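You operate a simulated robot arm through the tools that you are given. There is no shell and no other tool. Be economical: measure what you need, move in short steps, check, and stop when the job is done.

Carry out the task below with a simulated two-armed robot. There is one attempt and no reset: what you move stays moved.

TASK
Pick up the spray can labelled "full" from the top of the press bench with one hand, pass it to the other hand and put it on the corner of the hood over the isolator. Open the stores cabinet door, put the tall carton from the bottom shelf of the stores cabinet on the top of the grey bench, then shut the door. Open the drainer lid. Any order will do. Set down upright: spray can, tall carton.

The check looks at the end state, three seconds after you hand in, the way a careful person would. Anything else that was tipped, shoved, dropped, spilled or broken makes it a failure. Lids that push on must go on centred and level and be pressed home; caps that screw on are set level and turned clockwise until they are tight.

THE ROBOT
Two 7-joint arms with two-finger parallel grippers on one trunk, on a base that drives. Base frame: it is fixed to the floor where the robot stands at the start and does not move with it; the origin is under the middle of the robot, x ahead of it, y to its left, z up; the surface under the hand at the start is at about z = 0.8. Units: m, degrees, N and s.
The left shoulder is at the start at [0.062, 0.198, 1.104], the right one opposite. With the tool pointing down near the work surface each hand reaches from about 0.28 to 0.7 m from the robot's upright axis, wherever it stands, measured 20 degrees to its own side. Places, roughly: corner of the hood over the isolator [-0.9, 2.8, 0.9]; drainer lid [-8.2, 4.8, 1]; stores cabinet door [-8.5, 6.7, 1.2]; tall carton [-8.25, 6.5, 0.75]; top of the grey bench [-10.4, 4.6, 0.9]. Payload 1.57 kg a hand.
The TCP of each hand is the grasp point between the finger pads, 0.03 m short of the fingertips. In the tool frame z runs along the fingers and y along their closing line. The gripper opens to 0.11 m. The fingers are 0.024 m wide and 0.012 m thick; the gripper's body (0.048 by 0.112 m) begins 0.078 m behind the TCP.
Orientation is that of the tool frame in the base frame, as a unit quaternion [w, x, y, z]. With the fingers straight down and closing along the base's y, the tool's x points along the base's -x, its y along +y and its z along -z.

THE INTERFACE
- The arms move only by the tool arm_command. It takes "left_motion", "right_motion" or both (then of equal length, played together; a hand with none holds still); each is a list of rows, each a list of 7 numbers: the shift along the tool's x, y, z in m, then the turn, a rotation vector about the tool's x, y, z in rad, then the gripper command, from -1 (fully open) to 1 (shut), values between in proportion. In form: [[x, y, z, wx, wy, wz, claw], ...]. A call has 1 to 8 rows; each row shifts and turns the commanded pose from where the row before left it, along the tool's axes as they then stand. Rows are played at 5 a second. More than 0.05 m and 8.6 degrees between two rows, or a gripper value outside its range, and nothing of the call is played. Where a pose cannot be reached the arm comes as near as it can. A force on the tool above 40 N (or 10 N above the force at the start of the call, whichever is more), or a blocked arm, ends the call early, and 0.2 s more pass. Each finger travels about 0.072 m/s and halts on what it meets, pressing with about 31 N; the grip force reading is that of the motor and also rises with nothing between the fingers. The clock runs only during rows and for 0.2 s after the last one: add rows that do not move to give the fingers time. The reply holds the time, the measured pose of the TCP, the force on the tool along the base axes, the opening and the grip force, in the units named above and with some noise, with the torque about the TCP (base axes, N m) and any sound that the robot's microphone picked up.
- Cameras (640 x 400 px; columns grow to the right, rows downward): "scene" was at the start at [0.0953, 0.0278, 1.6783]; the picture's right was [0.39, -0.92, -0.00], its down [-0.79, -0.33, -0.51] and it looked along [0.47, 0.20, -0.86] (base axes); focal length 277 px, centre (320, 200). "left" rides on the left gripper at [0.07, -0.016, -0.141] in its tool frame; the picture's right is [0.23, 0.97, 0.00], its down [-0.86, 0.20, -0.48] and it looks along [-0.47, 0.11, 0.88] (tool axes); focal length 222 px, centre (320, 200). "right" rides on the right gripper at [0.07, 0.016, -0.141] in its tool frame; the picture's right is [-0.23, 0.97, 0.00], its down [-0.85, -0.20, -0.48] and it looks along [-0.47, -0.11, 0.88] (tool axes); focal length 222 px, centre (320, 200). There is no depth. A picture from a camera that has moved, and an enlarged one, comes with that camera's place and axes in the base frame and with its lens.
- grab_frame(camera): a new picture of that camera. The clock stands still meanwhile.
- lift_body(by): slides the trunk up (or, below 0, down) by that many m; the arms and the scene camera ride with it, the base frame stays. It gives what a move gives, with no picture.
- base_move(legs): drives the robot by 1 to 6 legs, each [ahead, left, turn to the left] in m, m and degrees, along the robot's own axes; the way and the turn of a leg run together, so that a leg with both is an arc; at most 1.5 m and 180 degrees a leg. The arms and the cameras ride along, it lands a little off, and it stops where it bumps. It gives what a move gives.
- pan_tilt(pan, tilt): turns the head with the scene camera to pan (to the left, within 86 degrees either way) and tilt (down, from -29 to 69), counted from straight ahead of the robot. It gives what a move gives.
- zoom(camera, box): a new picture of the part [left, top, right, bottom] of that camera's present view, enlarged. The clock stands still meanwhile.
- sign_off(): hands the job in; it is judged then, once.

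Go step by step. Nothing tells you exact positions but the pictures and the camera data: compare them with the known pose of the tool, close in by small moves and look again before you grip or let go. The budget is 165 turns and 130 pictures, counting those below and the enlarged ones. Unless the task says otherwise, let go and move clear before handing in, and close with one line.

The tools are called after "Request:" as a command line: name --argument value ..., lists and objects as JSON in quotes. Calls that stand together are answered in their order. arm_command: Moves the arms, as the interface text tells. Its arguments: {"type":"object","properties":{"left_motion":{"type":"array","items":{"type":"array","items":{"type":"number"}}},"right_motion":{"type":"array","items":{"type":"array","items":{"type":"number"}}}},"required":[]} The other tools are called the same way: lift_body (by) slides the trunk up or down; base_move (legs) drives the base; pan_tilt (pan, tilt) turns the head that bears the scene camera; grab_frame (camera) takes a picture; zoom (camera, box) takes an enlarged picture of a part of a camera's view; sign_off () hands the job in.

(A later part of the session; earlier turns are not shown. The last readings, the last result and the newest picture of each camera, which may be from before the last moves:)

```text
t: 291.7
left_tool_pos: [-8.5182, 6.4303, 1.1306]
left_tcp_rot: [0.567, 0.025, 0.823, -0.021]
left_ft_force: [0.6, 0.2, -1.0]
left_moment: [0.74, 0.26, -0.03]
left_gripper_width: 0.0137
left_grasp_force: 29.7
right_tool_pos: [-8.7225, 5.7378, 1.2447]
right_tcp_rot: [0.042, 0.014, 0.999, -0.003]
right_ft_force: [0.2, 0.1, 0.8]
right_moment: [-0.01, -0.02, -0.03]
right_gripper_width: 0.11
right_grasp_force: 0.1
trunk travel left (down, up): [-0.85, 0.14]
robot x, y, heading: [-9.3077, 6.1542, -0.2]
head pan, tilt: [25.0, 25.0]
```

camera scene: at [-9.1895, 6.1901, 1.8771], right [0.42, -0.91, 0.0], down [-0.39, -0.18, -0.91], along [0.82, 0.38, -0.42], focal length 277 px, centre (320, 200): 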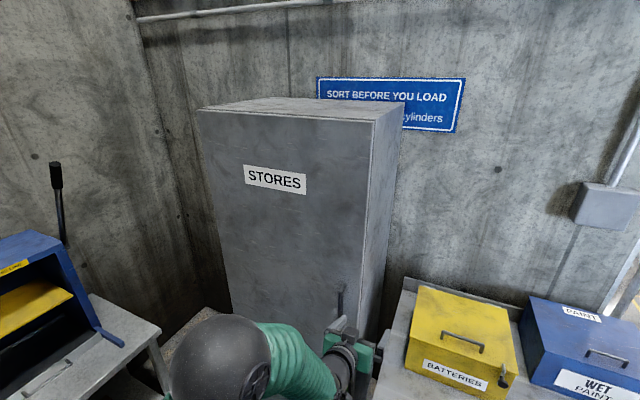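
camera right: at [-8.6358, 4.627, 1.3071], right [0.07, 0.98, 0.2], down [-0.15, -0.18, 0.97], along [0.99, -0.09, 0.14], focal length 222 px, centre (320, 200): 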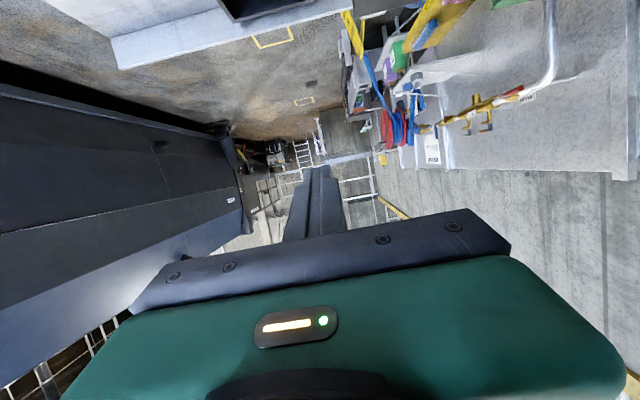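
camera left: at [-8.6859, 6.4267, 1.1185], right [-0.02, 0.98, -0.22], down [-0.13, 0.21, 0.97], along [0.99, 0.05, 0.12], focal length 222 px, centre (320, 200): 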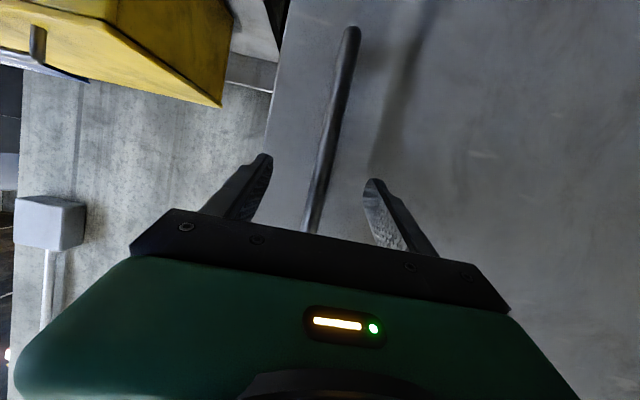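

The bar is held. I'll pull the door along its arc.

Request:
arm_command --left_motion '[[0.0151, 0.003, -0.0397, 0, 0, 0, 1], [0.0151, 0.006, -0.0397, 0, 0, 0, 1], [0.0151, 0.009, -0.0397, 0, 0, 0, 1], [0.0151, 0.012, -0.0397, 0, 0, 0, 1]]'

Request:
grab_frame --camera "scene"

```text
t: 292.7
left_tool_pos: [-8.6879, 6.4719, 1.1295]
left_tcp_rot: [0.57, 0.023, 0.821, -0.021]
left_ft_force: [3.4, 7.3, 1.8]
left_moment: [0.93, 0.74, 0.09]
left_gripper_width: 0.0139
left_grasp_force: 29.8
right_tool_pos: [-8.7251, 5.741, 1.2483]
right_tcp_rot: [0.042, 0.014, 0.999, -0.005]
right_ft_force: [0.0, -0.5, 0.8]
right_moment: [-0.03, 0.01, 0.0]
right_gripper_width: 0.1103
right_grasp_force: 0.1
trunk travel left (down, up): [-0.85, 0.14]
robot x, y, heading: [-9.3114, 6.1578, -0.1]
head pan, tilt: [25.0, 25.0]
```

```text
55 pictures are left
camera scene: at [-9.1922, 6.1981, 1.8772], right [0.42, -0.91, 0.0], down [-0.38, -0.18, -0.91], along [0.82, 0.38, -0.42], focal length 277 px, centre (320, 200)
```

scene: 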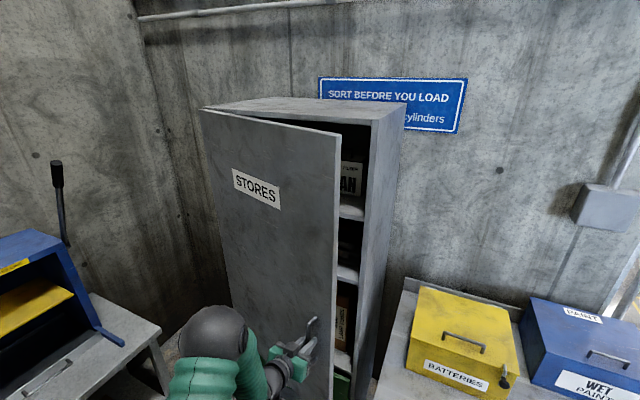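

The door swings freely about a hinge at about (−8.49, 6.93). I'll carry it further by backing the base along the arc.

Request:
base_move --legs '[[-0.11, 0.064, 0], [-0.086, 0.086, 0]]'

Request:
grab_frame --camera "scene"

```text
t: 294.8
left_tool_pos: [-8.8677, 6.5951, 1.1303]
left_tcp_rot: [0.566, 0.031, 0.824, -0.015]
left_ft_force: [7.7, 3.0, -3.5]
left_moment: [-0.68, -0.13, -0.06]
left_gripper_width: 0.0138
left_grasp_force: 30.4
right_tool_pos: [-8.9081, 5.8634, 1.2313]
right_tcp_rot: [0.036, 0.017, 0.999, 0.004]
right_ft_force: [0.5, -1.5, -1.3]
right_moment: [0.12, -0.03, -0.02]
right_gripper_width: 0.1101
right_grasp_force: 0.0
trunk travel left (down, up): [-0.85, 0.14]
robot x, y, heading: [-9.5047, 6.3022, -0.2]
head pan, tilt: [25.0, 25.0]
```

```text
54 pictures are left
camera scene: at [-9.3634, 6.3059, 1.8756], right [0.42, -0.91, -0.02], down [-0.4, -0.16, -0.9], along [0.82, 0.39, -0.43], focal length 277 px, centre (320, 200)
```

scene: 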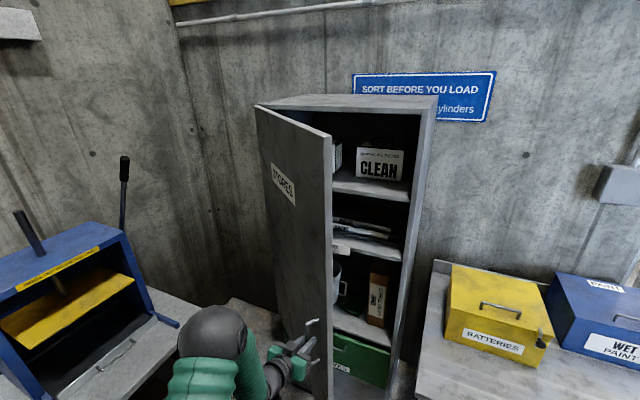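

The door is about 50° open and shows the shelves, with the tall brown carton on the lower one. Before opening further I'll check the clearance of the left elbow to the press bench.

Request:
pan_tilt --pan 60 --tilt 42

Request:
grab_frame --camera "scene"

```text
t: 295.8
left_tool_pos: [-8.8838, 6.6161, 1.131]
left_tcp_rot: [0.571, 0.025, 0.82, -0.023]
left_ft_force: [-14.2, -11.9, -19.0]
left_moment: [0.77, -0.06, -0.08]
left_gripper_width: 0.0135
left_grasp_force: 30.2
right_tool_pos: [-8.9269, 5.8881, 1.2503]
right_tcp_rot: [0.044, 0.017, 0.999, -0.005]
right_ft_force: [0.8, -0.6, 0.9]
right_moment: [0.03, 0.03, -0.01]
right_gripper_width: 0.1099
right_grasp_force: 0.0
trunk travel left (down, up): [-0.85, 0.14]
robot x, y, heading: [-9.5008, 6.3001, -0.1]
head pan, tilt: [60.0, 42.0]
```

```text
53 pictures are left
camera scene: at [-9.4283, 6.3708, 1.851], right [0.86, -0.51, 0.0], down [-0.34, -0.58, -0.74], along [0.37, 0.64, -0.67], focal length 277 px, centre (320, 200)
```

scene: 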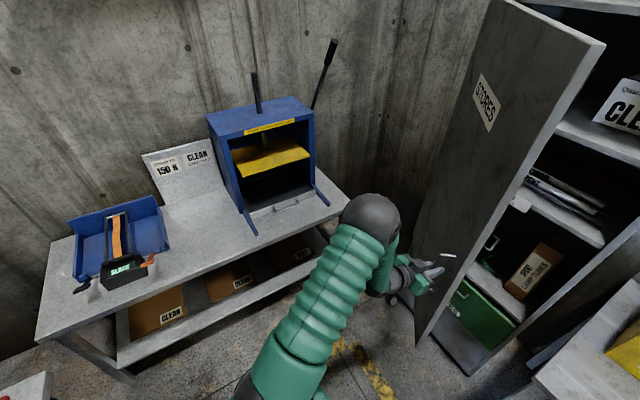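

There's about 0.3 m between the elbow and the press. I'll take the door to about 72°.

Request:
base_move --legs '[[-0.047, 0.079, 0], [-0.035, 0.085, 0]]'

Request:
grab_frame --camera "scene"

```text
t: 297.1
left_tool_pos: [-8.929, 6.6883, 1.1366]
left_tcp_rot: [0.574, 0.02, 0.819, -0.015]
left_ft_force: [-10.4, -2.5, 10.4]
left_moment: [0.41, 1.24, 2.52]
left_gripper_width: 0.0137
left_grasp_force: 30.0
right_tool_pos: [-8.9717, 5.9512, 1.2424]
right_tcp_rot: [0.043, 0.018, 0.999, 0.002]
right_ft_force: [-0.1, 0.5, -0.4]
right_moment: [-0.02, -0.02, -0.01]
right_gripper_width: 0.1097
right_grasp_force: 0.1
trunk travel left (down, up): [-0.85, 0.14]
robot x, y, heading: [-9.5531, 6.3816, -0.3]
head pan, tilt: [60.0, 42.0]
stopped in leg 1: the force on the tool passed its limit at 42 N (the readings are from after the stop); the commanded pose is now the measured one
```

```text
52 pictures are left
camera scene: at [-9.4761, 6.4261, 1.8517], right [0.86, -0.51, -0.01], down [-0.34, -0.57, -0.75], along [0.37, 0.65, -0.66], focal length 277 px, centre (320, 200)
```

scene: 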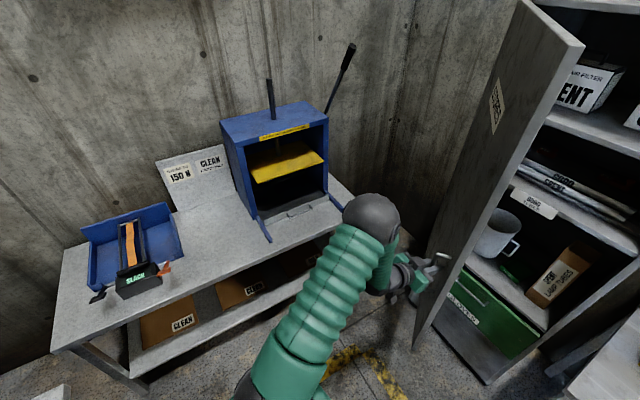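

The door is at 61°, and the grip has become awkward. I'll let go, back off, go around the door's edge, and push it from inside.

Request:
arm_command --left_motion '[[0, 0, 0, 0, 0, 0, 0.3], [0, 0, 0, 0, 0, 0, -0.1], [0, 0, -0.03, 0, 0, 0, -0.1], [0, 0, -0.03, 0, 0, 0, -0.1], [0, 0, -0.02, 0, 0, 0, 0]]'

Request:
base_move --legs '[[-0.1, 0, 0], [0, -0.2, 0]]'

Request:
grab_frame --camera "scene"

```text
t: 298.3
left_tool_pos: [-9.0093, 6.7136, 1.1602]
left_tcp_rot: [0.574, 0.015, 0.819, -0.023]
left_ft_force: [-0.2, -0.5, -0.4]
left_moment: [0.02, 0.01, -0.04]
left_gripper_width: 0.0548
left_grasp_force: 0.0
right_tool_pos: [-8.9737, 5.9743, 1.2504]
right_tcp_rot: [0.044, 0.017, 0.999, -0.007]
right_ft_force: [0.2, 0.7, 0.1]
right_moment: [0.01, 0.02, -0.04]
right_gripper_width: 0.1102
right_grasp_force: 0.1
trunk travel left (down, up): [-0.85, 0.14]
robot x, y, heading: [-9.5539, 6.3833, -0.2]
head pan, tilt: [60.0, 42.0]
```

```text
t: 300.6
left_tool_pos: [-9.1066, 6.5183, 1.159]
left_tcp_rot: [0.574, 0.017, 0.818, -0.023]
left_ft_force: [0.8, 0.7, -0.6]
left_moment: [-0.02, 0.0, -0.05]
left_gripper_width: 0.055
left_grasp_force: 0.0
right_tool_pos: [-9.0724, 5.7785, 1.2501]
right_tcp_rot: [0.044, 0.018, 0.999, -0.007]
right_ft_force: [0.2, -0.3, 0.3]
right_moment: [0.0, 0.02, 0.01]
right_gripper_width: 0.1099
right_grasp_force: 0.2
trunk travel left (down, up): [-0.85, 0.14]
robot x, y, heading: [-9.6498, 6.1908, -0.4]
head pan, tilt: [60.0, 42.0]
```

```text
51 pictures are left
camera scene: at [-9.5765, 6.274, 1.8504], right [0.86, -0.51, 0.0], down [-0.34, -0.58, -0.74], along [0.37, 0.64, -0.67], focal length 277 px, centre (320, 200)
```

scene: 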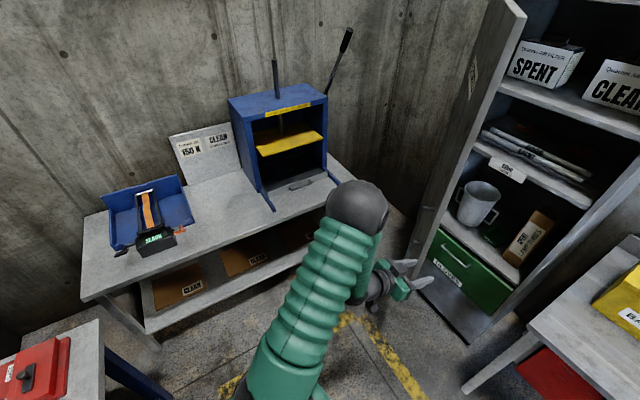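

The door stands at about 65–70°. I'll go forward past its edge, then slide left to push it open with the left hand.

Request:
base_move --legs '[[0.23, 0, 0], [0, 0.31, 0]]'

Request:
grab_frame --camera "scene"

```text
t: 304.0
left_tool_pos: [-8.8676, 6.7967, 1.1646]
left_tcp_rot: [0.574, 0.025, 0.818, -0.021]
left_ft_force: [0.0, -0.6, 0.1]
left_moment: [0.03, -0.02, 0.03]
left_gripper_width: 0.0549
left_grasp_force: 0.0
right_tool_pos: [-8.839, 6.0558, 1.2448]
right_tcp_rot: [0.044, 0.023, 0.999, 0.0]
right_ft_force: [-1.0, -1.2, -0.2]
right_moment: [0.04, -0.01, 0.0]
right_gripper_width: 0.1099
right_grasp_force: 0.0
trunk travel left (down, up): [-0.85, 0.14]
robot x, y, heading: [-9.4129, 6.4855, -0.9]
head pan, tilt: [60.0, 42.0]
```

```text
50 pictures are left
camera scene: at [-9.3365, 6.5489, 1.8513], right [0.86, -0.51, -0.01], down [-0.34, -0.57, -0.75], along [0.38, 0.64, -0.67], focal length 277 px, centre (320, 200)
```

scene: 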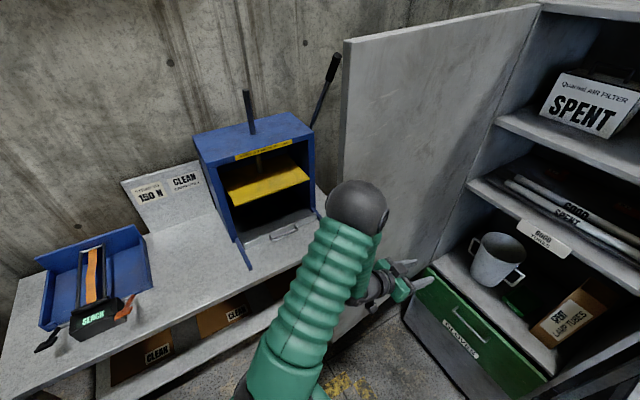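

The door is now wide open. The lower shelf holds a jug and the tall LAMP TUBES carton. I'll aim the head at the carton for a closer look.

Request:
pan_tilt --pan 0 --tilt 42

Request:
zoom --camera "scene" --box '[220, 60, 420, 260]'

```text
t: 305.3
left_tool_pos: [-8.8688, 6.8069, 1.1629]
left_tcp_rot: [0.575, 0.022, 0.818, -0.023]
left_ft_force: [-0.2, 1.2, 0.2]
left_moment: [-0.05, -0.04, 0.0]
left_gripper_width: 0.0548
left_grasp_force: 0.0
right_tool_pos: [-8.8406, 6.065, 1.2488]
right_tcp_rot: [0.045, 0.023, 0.999, -0.004]
right_ft_force: [0.2, 0.4, -0.9]
right_moment: [-0.01, 0.01, -0.04]
right_gripper_width: 0.1099
right_grasp_force: 0.1
trunk travel left (down, up): [-0.85, 0.14]
robot x, y, heading: [-9.4134, 6.4907, -0.8]
head pan, tilt: [0.0, 42.0]
```

```text
2.00 times, centred on (320, 160) of scene
camera zoom: at [-9.2959, 6.4887, 1.8508], right [-0.01, -1.0, 0.0], down [-0.67, 0.01, -0.74], along [0.74, -0.01, -0.67], focal length 554 px, centre (320, 280)
```

zoom: 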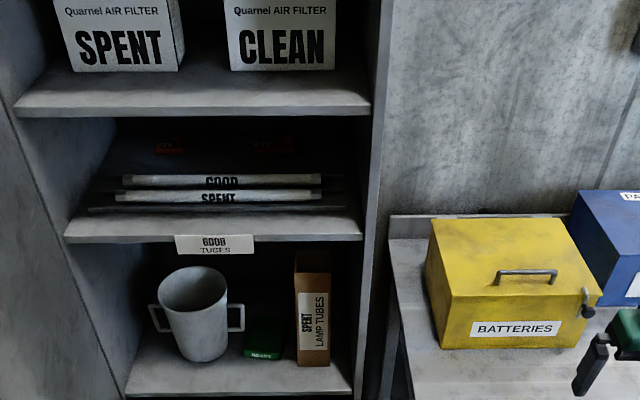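

The carton is about 0.08 m wide and 0.32 m tall, standing at about (−8.37, 6.49) on the z 0.74 shelf, with a jug and a small green box to its left. I'll bring the right hand in front of the cabinet and tilt it forward.

Request:
arm_command --right_motion '[[0, 0.046, 0, 0, 0, 0, -1], [0, 0.046, 0, 0, 0, 0, -1], [0, 0.046, 0, 0, 0, 0, -1], [0, 0.046, 0, 0, 0, 0, -1], [0, 0.046, 0, 0, 0, 0, -1], [0, 0.046, 0, 0, 0, 0, -1], [0, 0.046, 0, 0, 0, 0, -1]]'

Request:
arm_command --right_motion '[[0, 0, 0, 0, -0.148, 0, -1], [0, 0, 0, 0, -0.148, 0, -1], [0, 0, 0, 0, -0.148, 0, -1], [0, 0, 0, 0, -0.148, 0, -1], [0, 0, 0, 0, -0.148, 0, -1], [0, 0, 0, 0, -0.148, 0, -1], [0, 0, 0, 0, -0.148, 0, -1], [0, 0, 0, 0, -0.148, 0, -1]]'

Request:
grab_frame --camera "scene"

```text
t: 306.9
left_tool_pos: [-8.8684, 6.8061, 1.1621]
left_tcp_rot: [0.575, 0.022, 0.818, -0.024]
left_ft_force: [0.0, -0.3, 0.0]
left_moment: [0.0, 0.0, 0.01]
left_gripper_width: 0.0552
left_grasp_force: 0.0
right_tool_pos: [-8.8203, 6.3884, 1.245]
right_tcp_rot: [0.044, 0.023, 0.999, -0.004]
right_ft_force: [-0.4, 0.2, -0.5]
right_moment: [0.0, 0.01, -0.03]
right_gripper_width: 0.1101
right_grasp_force: 0.1
trunk travel left (down, up): [-0.85, 0.14]
robot x, y, heading: [-9.4151, 6.486, -0.8]
head pan, tilt: [0.0, 42.0]
```

```text
t: 308.4
left_tool_pos: [-8.8705, 6.8008, 1.1658]
left_tcp_rot: [0.576, 0.023, 0.817, -0.022]
left_ft_force: [0.2, -0.8, -0.5]
left_moment: [-0.02, 0.01, 0.01]
left_gripper_width: 0.0551
left_grasp_force: 0.1
right_tool_pos: [-8.8101, 6.3205, 1.3146]
right_tcp_rot: [0.525, 0.131, 0.84, 0.045]
right_ft_force: [-0.2, -0.2, 0.3]
right_moment: [0.0, 0.03, 0.05]
right_gripper_width: 0.11
right_grasp_force: 0.1
trunk travel left (down, up): [-0.85, 0.14]
robot x, y, heading: [-9.4143, 6.489, -0.7]
head pan, tilt: [0.0, 42.0]
stopped in row 7 (right hand): the arm was blocked; the commanded pose is now the measured one
```

```text
48 pictures are left
camera scene: at [-9.2972, 6.4858, 1.8516], right [-0.01, -1.0, 0.0], down [-0.67, 0.01, -0.74], along [0.74, -0.01, -0.67], focal length 277 px, centre (320, 200)
```

scene: 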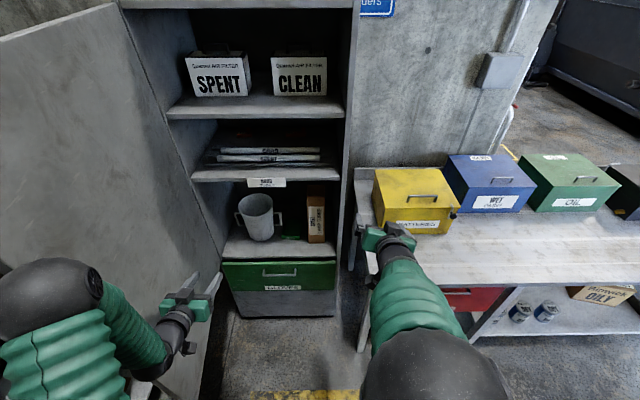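

The right arm binds here too, and the left hand is already well posed, so I'll use the left for the carton. First I'll straighten and raise the right hand out of the way.

Request:
arm_command --right_motion '[[0, 0, 0.02, 0, 0.148, 0, -1], [0, 0, 0.02, 0, 0.148, 0, -1], [0, 0, 0, 0, 0.148, 0, -1], [0, 0, 0, 0, 0.148, 0, -1], [0, 0, 0, 0, 0.148, 0, -1], [0, 0, 0, 0, 0.148, 0, -1], [0, 0, 0, 0, 0.14, 0, -1]]'

Request:
base_move --legs '[[-0.05, 0, 0.7], [0, -0.31, 0]]'

Request:
arm_command --right_motion '[[0.03, -0.03, -0.02, 0, 0, 0, -1], [0.03, -0.03, -0.02, 0, 0, 0, -1], [0.03, -0.03, -0.02, 0, 0, 0, -1], [0.03, -0.03, -0.02, 0, 0, 0, -1], [0, 0, -0.045, 0, 0, 0, -1], [0, 0, -0.045, 0, 0, 0, -1]]'

Request:
grab_frame --camera "scene"

```text
t: 310.0
left_tool_pos: [-8.8675, 6.8026, 1.1634]
left_tcp_rot: [0.575, 0.023, 0.818, -0.023]
left_ft_force: [-0.4, 0.1, 0.6]
left_moment: [-0.02, 0.01, 0.02]
left_gripper_width: 0.055
left_grasp_force: 0.1
right_tool_pos: [-8.7738, 6.3274, 1.2878]
right_tcp_rot: [0.04, 0.087, 0.991, 0.097]
right_ft_force: [-1.1, 0.4, 0.0]
right_moment: [0.01, -0.01, 0.03]
right_gripper_width: 0.1099
right_grasp_force: 0.0
trunk travel left (down, up): [-0.85, 0.14]
robot x, y, heading: [-9.4164, 6.4932, -0.6]
head pan, tilt: [0.0, 42.0]
```

```text
t: 312.7
left_tool_pos: [-8.9253, 6.513, 1.1612]
left_tcp_rot: [0.576, 0.013, 0.817, -0.023]
left_ft_force: [-1.1, 0.1, 0.0]
left_moment: [0.01, -0.02, -0.06]
left_gripper_width: 0.0549
left_grasp_force: 0.1
right_tool_pos: [-8.826, 6.0402, 1.2911]
right_tcp_rot: [0.041, 0.079, 0.992, 0.09]
right_ft_force: [0.3, 0.3, 0.0]
right_moment: [-0.09, 0.01, -0.01]
right_gripper_width: 0.1102
right_grasp_force: 0.0
trunk travel left (down, up): [-0.85, 0.14]
robot x, y, heading: [-9.4637, 6.1776, 0.0]
head pan, tilt: [0.0, 42.0]
```

```text
t: 314.1
left_tool_pos: [-8.9269, 6.4912, 1.1677]
left_tcp_rot: [0.576, 0.018, 0.817, -0.016]
left_ft_force: [0.4, -1.8, -0.4]
left_moment: [0.03, 0.04, 0.04]
left_gripper_width: 0.0547
left_grasp_force: 0.1
right_tool_pos: [-8.9796, 5.8856, 1.4209]
right_tcp_rot: [0.041, 0.08, 0.991, 0.098]
right_ft_force: [-0.4, 0.3, -0.5]
right_moment: [0.08, -0.01, -0.03]
right_gripper_width: 0.11
right_grasp_force: 0.1
trunk travel left (down, up): [-0.85, 0.14]
robot x, y, heading: [-9.4657, 6.1723, -0.1]
head pan, tilt: [0.0, 42.0]
```

```text
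47 pictures are left
camera scene: at [-9.3473, 6.1663, 1.8508], right [0.0, -1.0, -0.01], down [-0.67, 0.0, -0.74], along [0.74, 0.0, -0.67], focal length 277 px, centre (320, 200)
```

scene: 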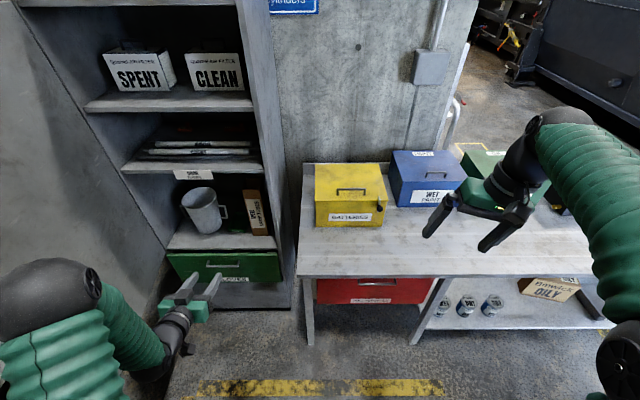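

The left hand is lined up with the carton in y. I'll lower the trunk, open the gripper, and drive in closer.

Request:
lift_body --by -0.18

Request:
arm_command --left_motion '[[0, 0, 0, 0, 0, 0, -1], [0, 0, 0, 0, 0, 0, -1], [0, 0, 0, 0, 0, 0, -1]]'

Request:
base_move --legs '[[0.34, 0, 0]]'

Request:
grab_frame --camera "left"

Request:
grab_frame --camera "scene"

```text
t: 316.1
left_tool_pos: [-8.9281, 6.4995, 0.9865]
left_tcp_rot: [0.577, 0.016, 0.817, -0.017]
left_ft_force: [-0.2, -0.7, -0.3]
left_moment: [-0.01, 0.0, 0.0]
left_gripper_width: 0.0549
left_grasp_force: 0.0
right_tool_pos: [-8.9792, 5.8943, 1.2438]
right_tcp_rot: [0.041, 0.079, 0.991, 0.096]
right_ft_force: [0.1, 0.3, -0.4]
right_moment: [-0.03, -0.01, 0.0]
right_gripper_width: 0.11
right_grasp_force: 0.1
trunk travel left (down, up): [-0.67, 0.32]
robot x, y, heading: [-9.4623, 6.1751, -0.1]
head pan, tilt: [0.0, 42.0]
```

```text
t: 316.9
left_tool_pos: [-8.9266, 6.4988, 0.9846]
left_tcp_rot: [0.577, 0.016, 0.817, -0.018]
left_ft_force: [0.2, 0.5, -0.9]
left_moment: [0.03, 0.0, 0.03]
left_gripper_width: 0.11
left_grasp_force: 0.0
right_tool_pos: [-8.9782, 5.8931, 1.2433]
right_tcp_rot: [0.041, 0.08, 0.991, 0.096]
right_ft_force: [-0.2, -0.3, 0.0]
right_moment: [-0.01, 0.0, 0.01]
right_gripper_width: 0.1096
right_grasp_force: 0.0
trunk travel left (down, up): [-0.67, 0.32]
robot x, y, heading: [-9.468, 6.1754, 0.1]
head pan, tilt: [0.0, 42.0]
```

```text
t: 319.1
left_tool_pos: [-8.5828, 6.493, 0.9859]
left_tcp_rot: [0.576, 0.021, 0.817, -0.021]
left_ft_force: [0.0, 1.3, 0.3]
left_moment: [0.0, -0.02, 0.02]
left_gripper_width: 0.1098
left_grasp_force: 0.0
right_tool_pos: [-8.641, 5.8883, 1.2447]
right_tcp_rot: [0.043, 0.083, 0.991, 0.096]
right_ft_force: [-0.2, -0.3, 0.1]
right_moment: [-0.02, -0.03, 0.01]
right_gripper_width: 0.1101
right_grasp_force: 0.1
trunk travel left (down, up): [-0.67, 0.32]
robot x, y, heading: [-9.122, 6.1759, -0.3]
head pan, tilt: [0.0, 42.0]
```

```text
46 pictures are left
camera left: at [-8.7402, 6.4856, 0.968], right [-0.02, 0.97, -0.22], down [-0.15, 0.22, 0.96], along [0.99, 0.06, 0.14], focal length 222 px, centre (320, 200)
```

left: 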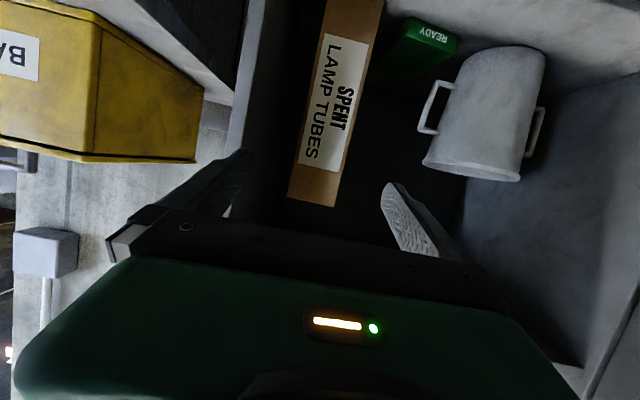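

```text
45 pictures are left
camera scene: at [-9.0076, 6.1745, 1.671], right [-0.01, -1.0, 0.0], down [-0.67, 0.01, -0.74], along [0.74, -0.01, -0.67], focal length 277 px, centre (320, 200)
```

scene: 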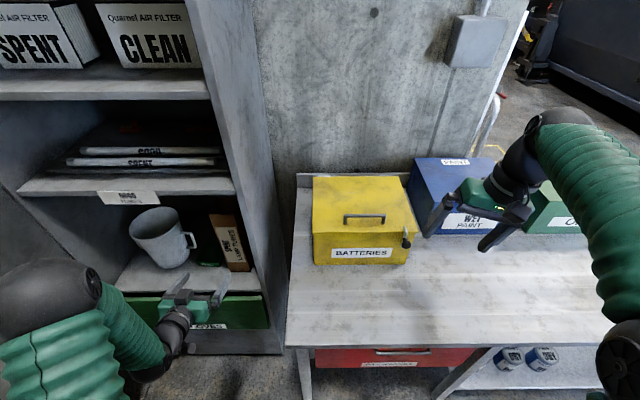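

The carton's front face is centred between the fingers at y about 6.493, standing from z 0.743 to 1.02. I'll advance part way and check.

Request:
arm_command --left_motion '[[0, 0, 0, -0.06, 0, 0, -1], [0.0032, 0, 0.0452, 0, 0, 0, -1], [0.0032, 0, 0.0452, 0, 0, 0, -1], [0.0032, 0, 0.0452, 0, 0, 0, -1]]'

Request:
grab_frame --camera "left"

```text
t: 320.1
left_tool_pos: [-8.4586, 6.4906, 0.9313]
left_tcp_rot: [0.576, 0.002, 0.817, 0.004]
left_ft_force: [1.0, 0.4, -0.1]
left_moment: [0.0, -0.02, -0.02]
left_gripper_width: 0.1102
left_grasp_force: 0.1
right_tool_pos: [-8.6392, 5.8891, 1.2428]
right_tcp_rot: [0.042, 0.083, 0.991, 0.095]
right_ft_force: [0.3, 0.5, -0.4]
right_moment: [0.03, 0.01, 0.03]
right_gripper_width: 0.1099
right_grasp_force: 0.0
trunk travel left (down, up): [-0.67, 0.32]
robot x, y, heading: [-9.1207, 6.1755, -0.5]
head pan, tilt: [0.0, 42.0]
```

```text
44 pictures are left
camera left: at [-8.6147, 6.4751, 0.9122], right [-0.08, 0.98, -0.2], down [-0.16, 0.19, 0.97], along [0.98, 0.11, 0.15], focal length 222 px, centre (320, 200)
```

left: 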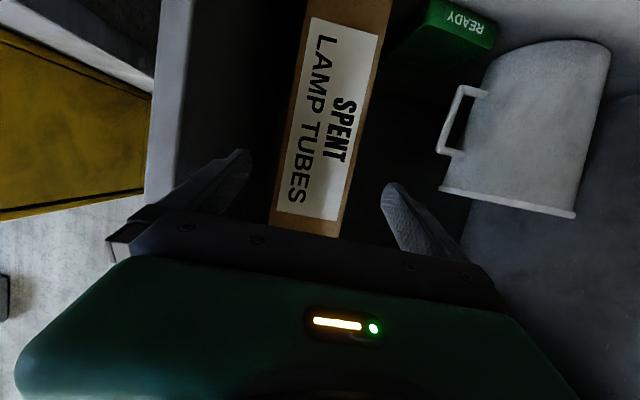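

Request:
arm_command --left_motion '[[0.0032, 0.001, 0.0452, 0, 0, 0, -1], [0.0032, 0.001, 0.0452, 0, 0, 0, -1], [0, 0, 0, 0, 0, 0, 1], [0, 0, 0, 0, 0, 0, 1], [0, 0, 0, 0, 0, 0, 1], [0, 0, 0, 0, 0, 0, 1]]'

Request:
grab_frame --camera "left"

```text
t: 321.5
left_tool_pos: [-8.3758, 6.4941, 0.8919]
left_tcp_rot: [0.576, 0.003, 0.817, 0.004]
left_ft_force: [-1.0, -0.5, -0.1]
left_moment: [0.01, 0.03, 0.02]
left_gripper_width: 0.0846
left_grasp_force: 31.7
right_tool_pos: [-8.6407, 5.8872, 1.2436]
right_tcp_rot: [0.043, 0.084, 0.991, 0.096]
right_ft_force: [0.5, -0.2, 0.0]
right_moment: [0.0, 0.03, 0.02]
right_gripper_width: 0.1101
right_grasp_force: 0.2
trunk travel left (down, up): [-0.67, 0.32]
robot x, y, heading: [-9.1213, 6.1746, -0.7]
head pan, tilt: [0.0, 42.0]
```

```text
43 pictures are left
camera left: at [-8.5311, 6.4781, 0.8749], right [-0.08, 0.98, -0.2], down [-0.16, 0.19, 0.97], along [0.98, 0.11, 0.15], focal length 222 px, centre (320, 200)
```

left: 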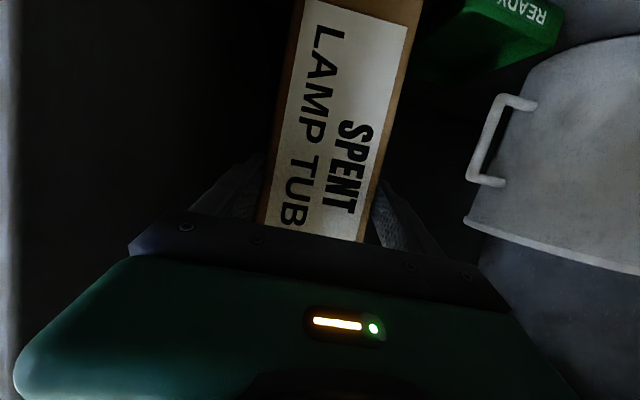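

The carton is gripped at 0.085 m. I'll lift it off the shelf with the trunk and back straight out.

Request:
lift_body --by 0.05

Request:
base_move --legs '[[-0.4, 0, 0.5]]'

Request:
grab_frame --camera "scene"

```text
t: 322.4
left_tool_pos: [-8.3742, 6.4936, 0.942]
left_tcp_rot: [0.575, 0.002, 0.818, 0.005]
left_ft_force: [-0.2, 0.3, -0.6]
left_moment: [-0.01, 0.05, -0.03]
left_gripper_width: 0.0846
left_grasp_force: 31.2
right_tool_pos: [-8.6388, 5.8882, 1.2923]
right_tcp_rot: [0.041, 0.083, 0.991, 0.096]
right_ft_force: [0.3, 0.8, 0.4]
right_moment: [0.01, 0.0, 0.05]
right_gripper_width: 0.11
right_grasp_force: 0.0
trunk travel left (down, up): [-0.72, 0.27]
robot x, y, heading: [-9.1226, 6.1743, -0.2]
head pan, tilt: [0.0, 42.0]
```

```text
t: 324.9
left_tool_pos: [-8.7689, 6.5004, 0.9418]
left_tcp_rot: [0.576, 0.0, 0.817, 0.006]
left_ft_force: [-0.1, 0.8, -1.1]
left_moment: [-0.01, 0.05, 0.01]
left_gripper_width: 0.0848
left_grasp_force: 30.8
right_tool_pos: [-9.0295, 5.8931, 1.2925]
right_tcp_rot: [0.042, 0.081, 0.991, 0.096]
right_ft_force: [0.3, -0.3, -1.0]
right_moment: [-0.03, 0.0, -0.01]
right_gripper_width: 0.11
right_grasp_force: 0.1
trunk travel left (down, up): [-0.72, 0.27]
robot x, y, heading: [-9.5156, 6.1789, 0.1]
head pan, tilt: [0.0, 42.0]
```

```text
42 pictures are left
camera scene: at [-9.3942, 6.1772, 1.7205], right [0.0, -1.0, 0.0], down [-0.67, 0.0, -0.74], along [0.74, 0.0, -0.67], focal length 277 px, centre (320, 200)
```

scene: 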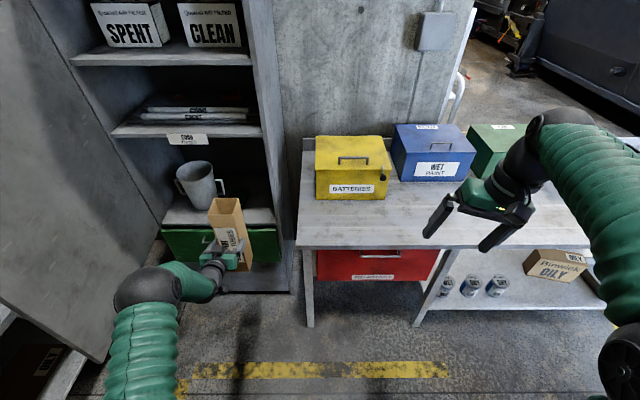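

The carton is out and upright. I'll raise it high, back off, and slide down the aisle to look at the grey bench before turning.

Request:
lift_body --by 0.25

Request:
base_move --legs '[[-0.07, 0, 0], [0, -1.25, 0]]'

Request:
base_move --legs '[[0, 0, -90]]'

Request:
pan_tilt --pan -80 --tilt 40

Request:
grab_frame --camera "scene"

```text
t: 327.5
left_tool_pos: [-8.7709, 6.5, 1.1936]
left_tcp_rot: [0.577, 0.0, 0.817, 0.006]
left_ft_force: [-0.2, -1.6, -1.8]
left_moment: [0.01, 0.05, 0.0]
left_gripper_width: 0.0847
left_grasp_force: 30.6
right_tool_pos: [-9.033, 5.8924, 1.5445]
right_tcp_rot: [0.042, 0.08, 0.991, 0.096]
right_ft_force: [-0.4, -0.2, -0.4]
right_moment: [0.01, 0.01, 0.02]
right_gripper_width: 0.1101
right_grasp_force: 0.0
trunk travel left (down, up): [-0.97, 0.02]
robot x, y, heading: [-9.5166, 6.1778, -0.2]
head pan, tilt: [0.0, 42.0]
```

```text
t: 334.4
left_tool_pos: [-8.8527, 5.2424, 1.1937]
left_tcp_rot: [0.578, 0.009, 0.816, -0.002]
left_ft_force: [0.5, 0.7, -2.0]
left_moment: [0.0, 0.04, -0.02]
left_gripper_width: 0.0844
left_grasp_force: 30.9
right_tool_pos: [-9.1303, 4.6437, 1.5448]
right_tcp_rot: [0.044, 0.093, 0.99, 0.095]
right_ft_force: [-0.4, -0.5, 0.4]
right_moment: [-0.02, -0.01, -0.02]
right_gripper_width: 0.1099
right_grasp_force: 0.0
trunk travel left (down, up): [-0.97, 0.02]
robot x, y, heading: [-9.6053, 4.935, -1.6]
head pan, tilt: [0.0, 42.0]
```

```text
t: 338.6
left_tool_pos: [-9.2877, 4.19, 1.1947]
left_tcp_rot: [0.41, 0.581, 0.573, -0.407]
left_ft_force: [0.4, -0.7, -1.6]
left_moment: [0.08, -0.02, 0.03]
left_gripper_width: 0.0848
left_grasp_force: 31.0
right_tool_pos: [-9.8922, 4.4594, 1.5456]
right_tcp_rot: [0.099, 0.761, 0.64, 0.037]
right_ft_force: [-0.2, -0.2, 0.0]
right_moment: [0.0, 0.02, 0.01]
right_gripper_width: 0.1101
right_grasp_force: 0.0
trunk travel left (down, up): [-0.97, 0.02]
robot x, y, heading: [-9.6015, 4.9329, -90.8]
head pan, tilt: [0.0, 42.0]
```

```text
t: 340.1
left_tool_pos: [-9.2886, 4.1911, 1.1964]
left_tcp_rot: [0.41, 0.581, 0.574, -0.407]
left_ft_force: [-0.4, 0.0, -0.6]
left_moment: [0.02, 0.05, 0.02]
left_gripper_width: 0.0846
left_grasp_force: 30.9
right_tool_pos: [-9.8938, 4.4606, 1.5461]
right_tcp_rot: [0.1, 0.761, 0.64, 0.037]
right_ft_force: [-0.2, 0.1, -0.1]
right_moment: [-0.04, -0.01, 0.01]
right_gripper_width: 0.11
right_grasp_force: 0.1
trunk travel left (down, up): [-0.97, 0.02]
robot x, y, heading: [-9.6054, 4.9356, -91.0]
head pan, tilt: [-80.0, 40.0]
```

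```text
41 pictures are left
camera scene: at [-9.6886, 4.8852, 1.9739], right [-0.16, 0.99, 0.0], down [0.63, 0.11, -0.77], along [-0.76, -0.12, -0.64], focal length 277 px, centre (320, 200)
```

scene: 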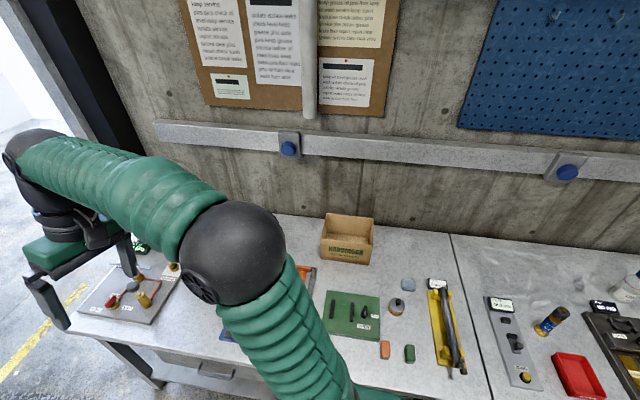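

Items are spread over the bench, and the area near (−10.4, 4.6) is hidden by my elbow. The right hand camera looks down there.

Request:
grab_frame --camera "right"

```text
40 pictures are left
camera right: at [-9.8909, 4.541, 1.6831], right [0.9, -0.38, 0.21], down [-0.43, -0.76, 0.49], along [-0.03, -0.53, -0.85], focal length 222 px, centre (320, 200)
```

right: 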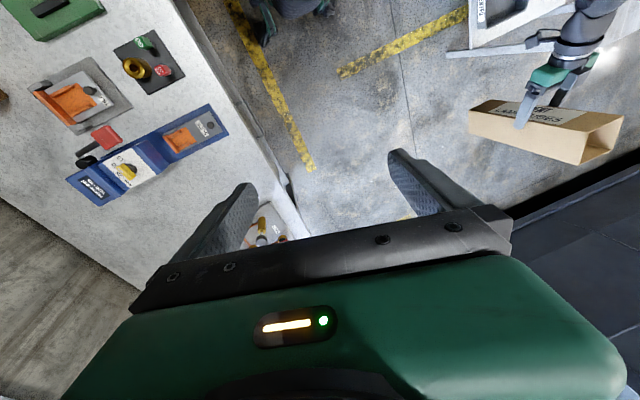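

There's a free strip on the bench at y 4.15–4.42. I'll set the carton there at about (−10.3, 4.285). I'll drive along, turn to face the bench, and check.

Request:
base_move --legs '[[0.33, 0.05, 0], [0, 0, -89]]'

Request:
pan_tilt --pan 20 --tilt 48

Request:
grab_frame --camera "scene"

```text
t: 346.1
left_tool_pos: [-10.3045, 4.2901, 1.1966]
left_tcp_rot: [0.003, 0.816, -0.007, -0.578]
left_ft_force: [-0.3, 0.4, -0.2]
left_moment: [0.02, -0.08, 0.03]
left_gripper_width: 0.0862
left_grasp_force: 30.7
right_tool_pos: [-10.0312, 4.895, 1.5441]
right_tcp_rot: [0.098, 0.99, -0.088, -0.045]
right_ft_force: [0.0, -0.1, -0.8]
right_moment: [-0.04, 0.03, 0.01]
right_gripper_width: 0.11
right_grasp_force: 0.1
trunk travel left (down, up): [-0.97, 0.02]
robot x, y, heading: [-9.5598, 4.5973, 179.0]
head pan, tilt: [-80.0, 40.0]
```

```text
t: 347.9
left_tool_pos: [-10.3004, 4.2869, 1.1978]
left_tcp_rot: [0.003, 0.815, -0.005, -0.58]
left_ft_force: [-1.2, 0.3, -1.1]
left_moment: [-0.03, -0.08, -0.02]
left_gripper_width: 0.0858
left_grasp_force: 30.5
right_tool_pos: [-10.0284, 4.891, 1.5468]
right_tcp_rot: [0.097, 0.99, -0.087, -0.046]
right_ft_force: [0.1, 0.4, -0.9]
right_moment: [0.02, 0.03, 0.0]
right_gripper_width: 0.1099
right_grasp_force: 0.1
trunk travel left (down, up): [-0.97, 0.02]
robot x, y, heading: [-9.5564, 4.5997, 179.3]
head pan, tilt: [20.0, 48.0]
```

```text
39 pictures are left
camera scene: at [-9.6691, 4.5731, 1.9623], right [-0.33, 0.95, 0.0], down [0.7, 0.24, -0.67], along [-0.63, -0.22, -0.74], focal length 277 px, centre (320, 200)
```

scene: 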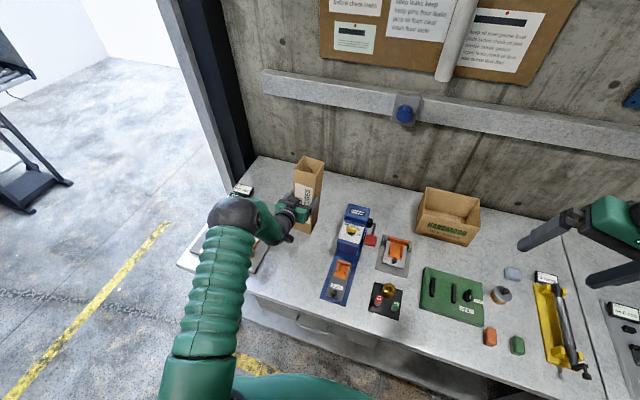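

The spot under the carton is clear. I'll lower it with the trunk.

Request:
lift_body --by -0.115

Request:
grab_frame --camera "left"

Request:
zoom --camera "scene" --box '[190, 130, 430, 330]'

```text
t: 349.3
left_tool_pos: [-10.3009, 4.2885, 1.0837]
left_tcp_rot: [0.002, 0.815, -0.006, -0.58]
left_ft_force: [-0.6, 0.1, -1.6]
left_moment: [-0.02, -0.04, 0.0]
left_gripper_width: 0.0856
left_grasp_force: 30.9
right_tool_pos: [-10.0281, 4.8911, 1.4327]
right_tcp_rot: [0.097, 0.99, -0.088, -0.045]
right_ft_force: [-1.1, 1.1, 0.2]
right_moment: [0.0, 0.01, 0.0]
right_gripper_width: 0.11
right_grasp_force: 0.1
trunk travel left (down, up): [-0.855, 0.135]
robot x, y, heading: [-9.562, 4.5994, 178.8]
head pan, tilt: [20.0, 48.0]
```

```text
38 pictures are left
camera left: at [-10.144, 4.3035, 1.0638], right [0.07, -0.98, -0.2], down [0.17, -0.19, 0.97], along [-0.98, -0.1, 0.15], focal length 222 px, centre (320, 200)
```

left: 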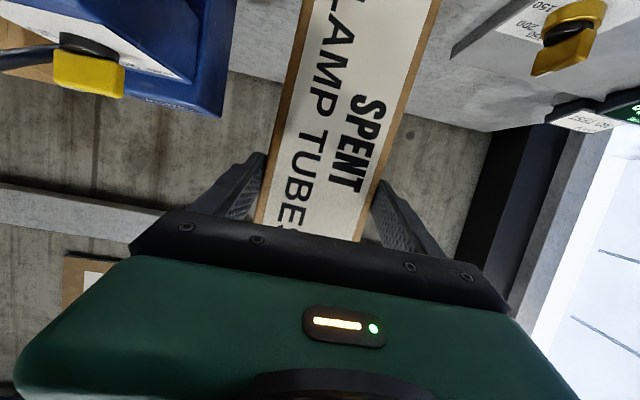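

```text
2.00 times, centred on (310, 230) of scene
camera zoom: at [-9.6692, 4.5747, 1.8473], right [-0.33, 0.95, 0.0], down [0.7, 0.24, -0.67], along [-0.63, -0.22, -0.74], focal length 554 px, centre (340, 140)
```

zoom: 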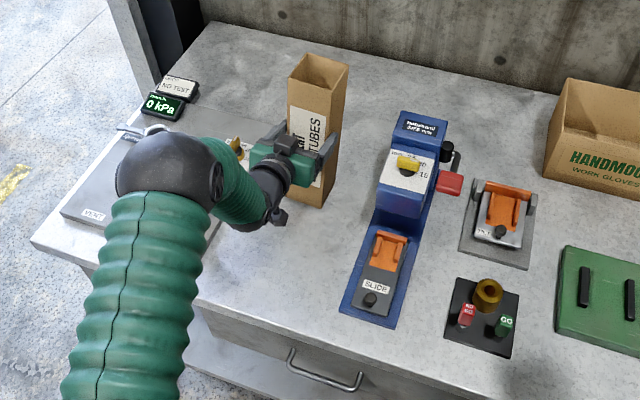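

Request:
lift_body --by -0.02

Request:
lift_body --by -0.008

Request:
zoom --camera "scene" --box '[250, 140, 370, 240]'

```text
t: 350.0
left_tool_pos: [-10.2977, 4.2869, 1.0696]
left_tcp_rot: [0.004, 0.812, -0.005, -0.583]
left_ft_force: [6.5, -6.4, 23.8]
left_moment: [-0.42, 0.77, 0.26]
left_gripper_width: 0.0845
left_grasp_force: 31.2
right_tool_pos: [-10.0216, 4.8919, 1.415]
right_tcp_rot: [0.097, 0.99, -0.087, -0.048]
right_ft_force: [-0.8, -0.5, -0.2]
right_moment: [-0.03, -0.01, -0.02]
right_gripper_width: 0.1099
right_grasp_force: 0.0
trunk travel left (down, up): [-0.835, 0.155]
robot x, y, heading: [-9.556, 4.5972, 179.3]
head pan, tilt: [20.0, 48.0]
```

```text
t: 350.6
left_tool_pos: [-10.297, 4.2892, 1.0605]
left_tcp_rot: [0.003, 0.812, -0.007, -0.583]
left_ft_force: [5.0, -5.0, 26.8]
left_moment: [-0.02, 0.64, 0.08]
left_gripper_width: 0.0843
left_grasp_force: 31.1
right_tool_pos: [-10.0211, 4.8935, 1.4058]
right_tcp_rot: [0.098, 0.99, -0.087, -0.049]
right_ft_force: [-0.5, 0.3, -0.5]
right_moment: [0.02, 0.0, -0.02]
right_gripper_width: 0.1099
right_grasp_force: 0.1
trunk travel left (down, up): [-0.827, 0.163]
robot x, y, heading: [-9.5582, 4.6028, 178.9]
head pan, tilt: [20.0, 48.0]
```

```text
4.00 times, centred on (310, 190) of scene
camera zoom: at [-9.6585, 4.5771, 1.8201], right [-0.33, 0.95, 0.0], down [0.7, 0.24, -0.67], along [-0.63, -0.22, -0.74], focal length 1107 px, centre (360, 240)
```

zoom: 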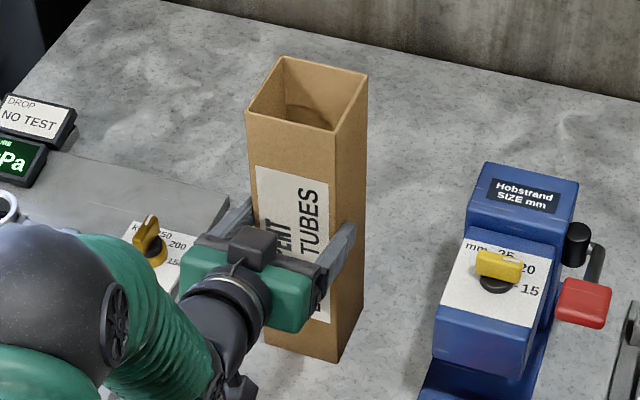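

The carton rests on the bench, at about 25 N. I'll ease up slightly and open slowly.

Request:
lift_body --by 0.006

Request:
arm_command --left_motion '[[0, 0, 0, 0, 0, 0, 0], [0, 0, 0, 0, 0, 0, -0.7], [0, 0, 0, 0, 0, 0, -1], [0, 0, 0, 0, 0, 0, -1]]'

Request:
zoom --camera "scene" --box '[250, 140, 370, 240]'

```text
t: 351.1
left_tool_pos: [-10.299, 4.289, 1.0611]
left_tcp_rot: [0.001, 0.816, -0.007, -0.578]
left_ft_force: [3.7, -2.3, 11.0]
left_moment: [0.11, 0.34, 0.02]
left_gripper_width: 0.0846
left_grasp_force: 31.1
right_tool_pos: [-10.0261, 4.8924, 1.4103]
right_tcp_rot: [0.097, 0.99, -0.087, -0.047]
right_ft_force: [1.1, -0.3, -0.1]
right_moment: [0.05, -0.01, -0.01]
right_gripper_width: 0.1098
right_grasp_force: 0.1
trunk travel left (down, up): [-0.833, 0.157]
robot x, y, heading: [-9.5568, 4.5987, 178.9]
head pan, tilt: [20.0, 48.0]
```

```text
t: 352.1
left_tool_pos: [-10.3006, 4.2894, 1.0603]
left_tcp_rot: [0.002, 0.815, -0.007, -0.58]
left_ft_force: [-0.4, 0.1, -0.5]
left_moment: [0.02, 0.0, 0.01]
left_gripper_width: 0.1101
left_grasp_force: 0.1
right_tool_pos: [-10.0276, 4.8918, 1.4101]
right_tcp_rot: [0.097, 0.99, -0.087, -0.046]
right_ft_force: [0.6, -0.3, -0.5]
right_moment: [0.0, 0.01, 0.02]
right_gripper_width: 0.1101
right_grasp_force: 0.0
trunk travel left (down, up): [-0.833, 0.157]
robot x, y, heading: [-9.5565, 4.5999, 179.3]
head pan, tilt: [20.0, 48.0]
```

```text
4.00 times, centred on (310, 190) of scene
camera zoom: at [-9.6679, 4.5751, 1.8253], right [-0.33, 0.95, 0.0], down [0.7, 0.24, -0.67], along [-0.63, -0.22, -0.74], focal length 1107 px, centre (360, 240)
```

zoom: 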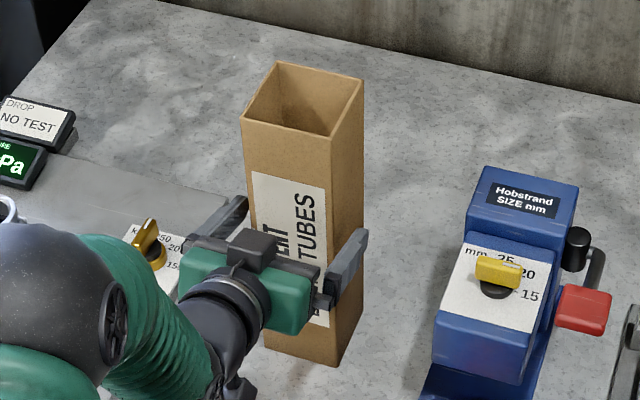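

The carton stands upright on its own. I'll drive straight back off it.

Request:
base_move --legs '[[-0.22, 0, 0]]'

Request:
grab_frame --camera "scene"

```text
t: 353.8
left_tool_pos: [-10.0843, 4.2852, 1.0572]
left_tcp_rot: [0.002, 0.817, -0.006, -0.577]
left_ft_force: [-0.7, 0.6, -0.2]
left_moment: [0.0, 0.02, 0.02]
left_gripper_width: 0.1098
left_grasp_force: 0.1
right_tool_pos: [-9.8139, 4.8878, 1.4068]
right_tcp_rot: [0.097, 0.991, -0.087, -0.043]
right_ft_force: [-0.8, -0.6, 0.0]
right_moment: [-0.01, 0.01, -0.01]
right_gripper_width: 0.11
right_grasp_force: 0.0
trunk travel left (down, up): [-0.833, 0.157]
robot x, y, heading: [-9.3353, 4.5951, 179.2]
head pan, tilt: [20.0, 48.0]
```

```text
34 pictures are left
camera scene: at [-9.4561, 4.5716, 1.8247], right [-0.33, 0.95, 0.0], down [0.71, 0.24, -0.66], along [-0.63, -0.22, -0.75], focal length 277 px, centre (320, 200)
```

scene: 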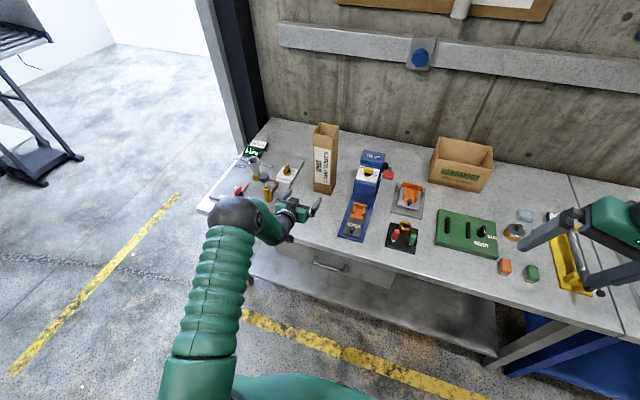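

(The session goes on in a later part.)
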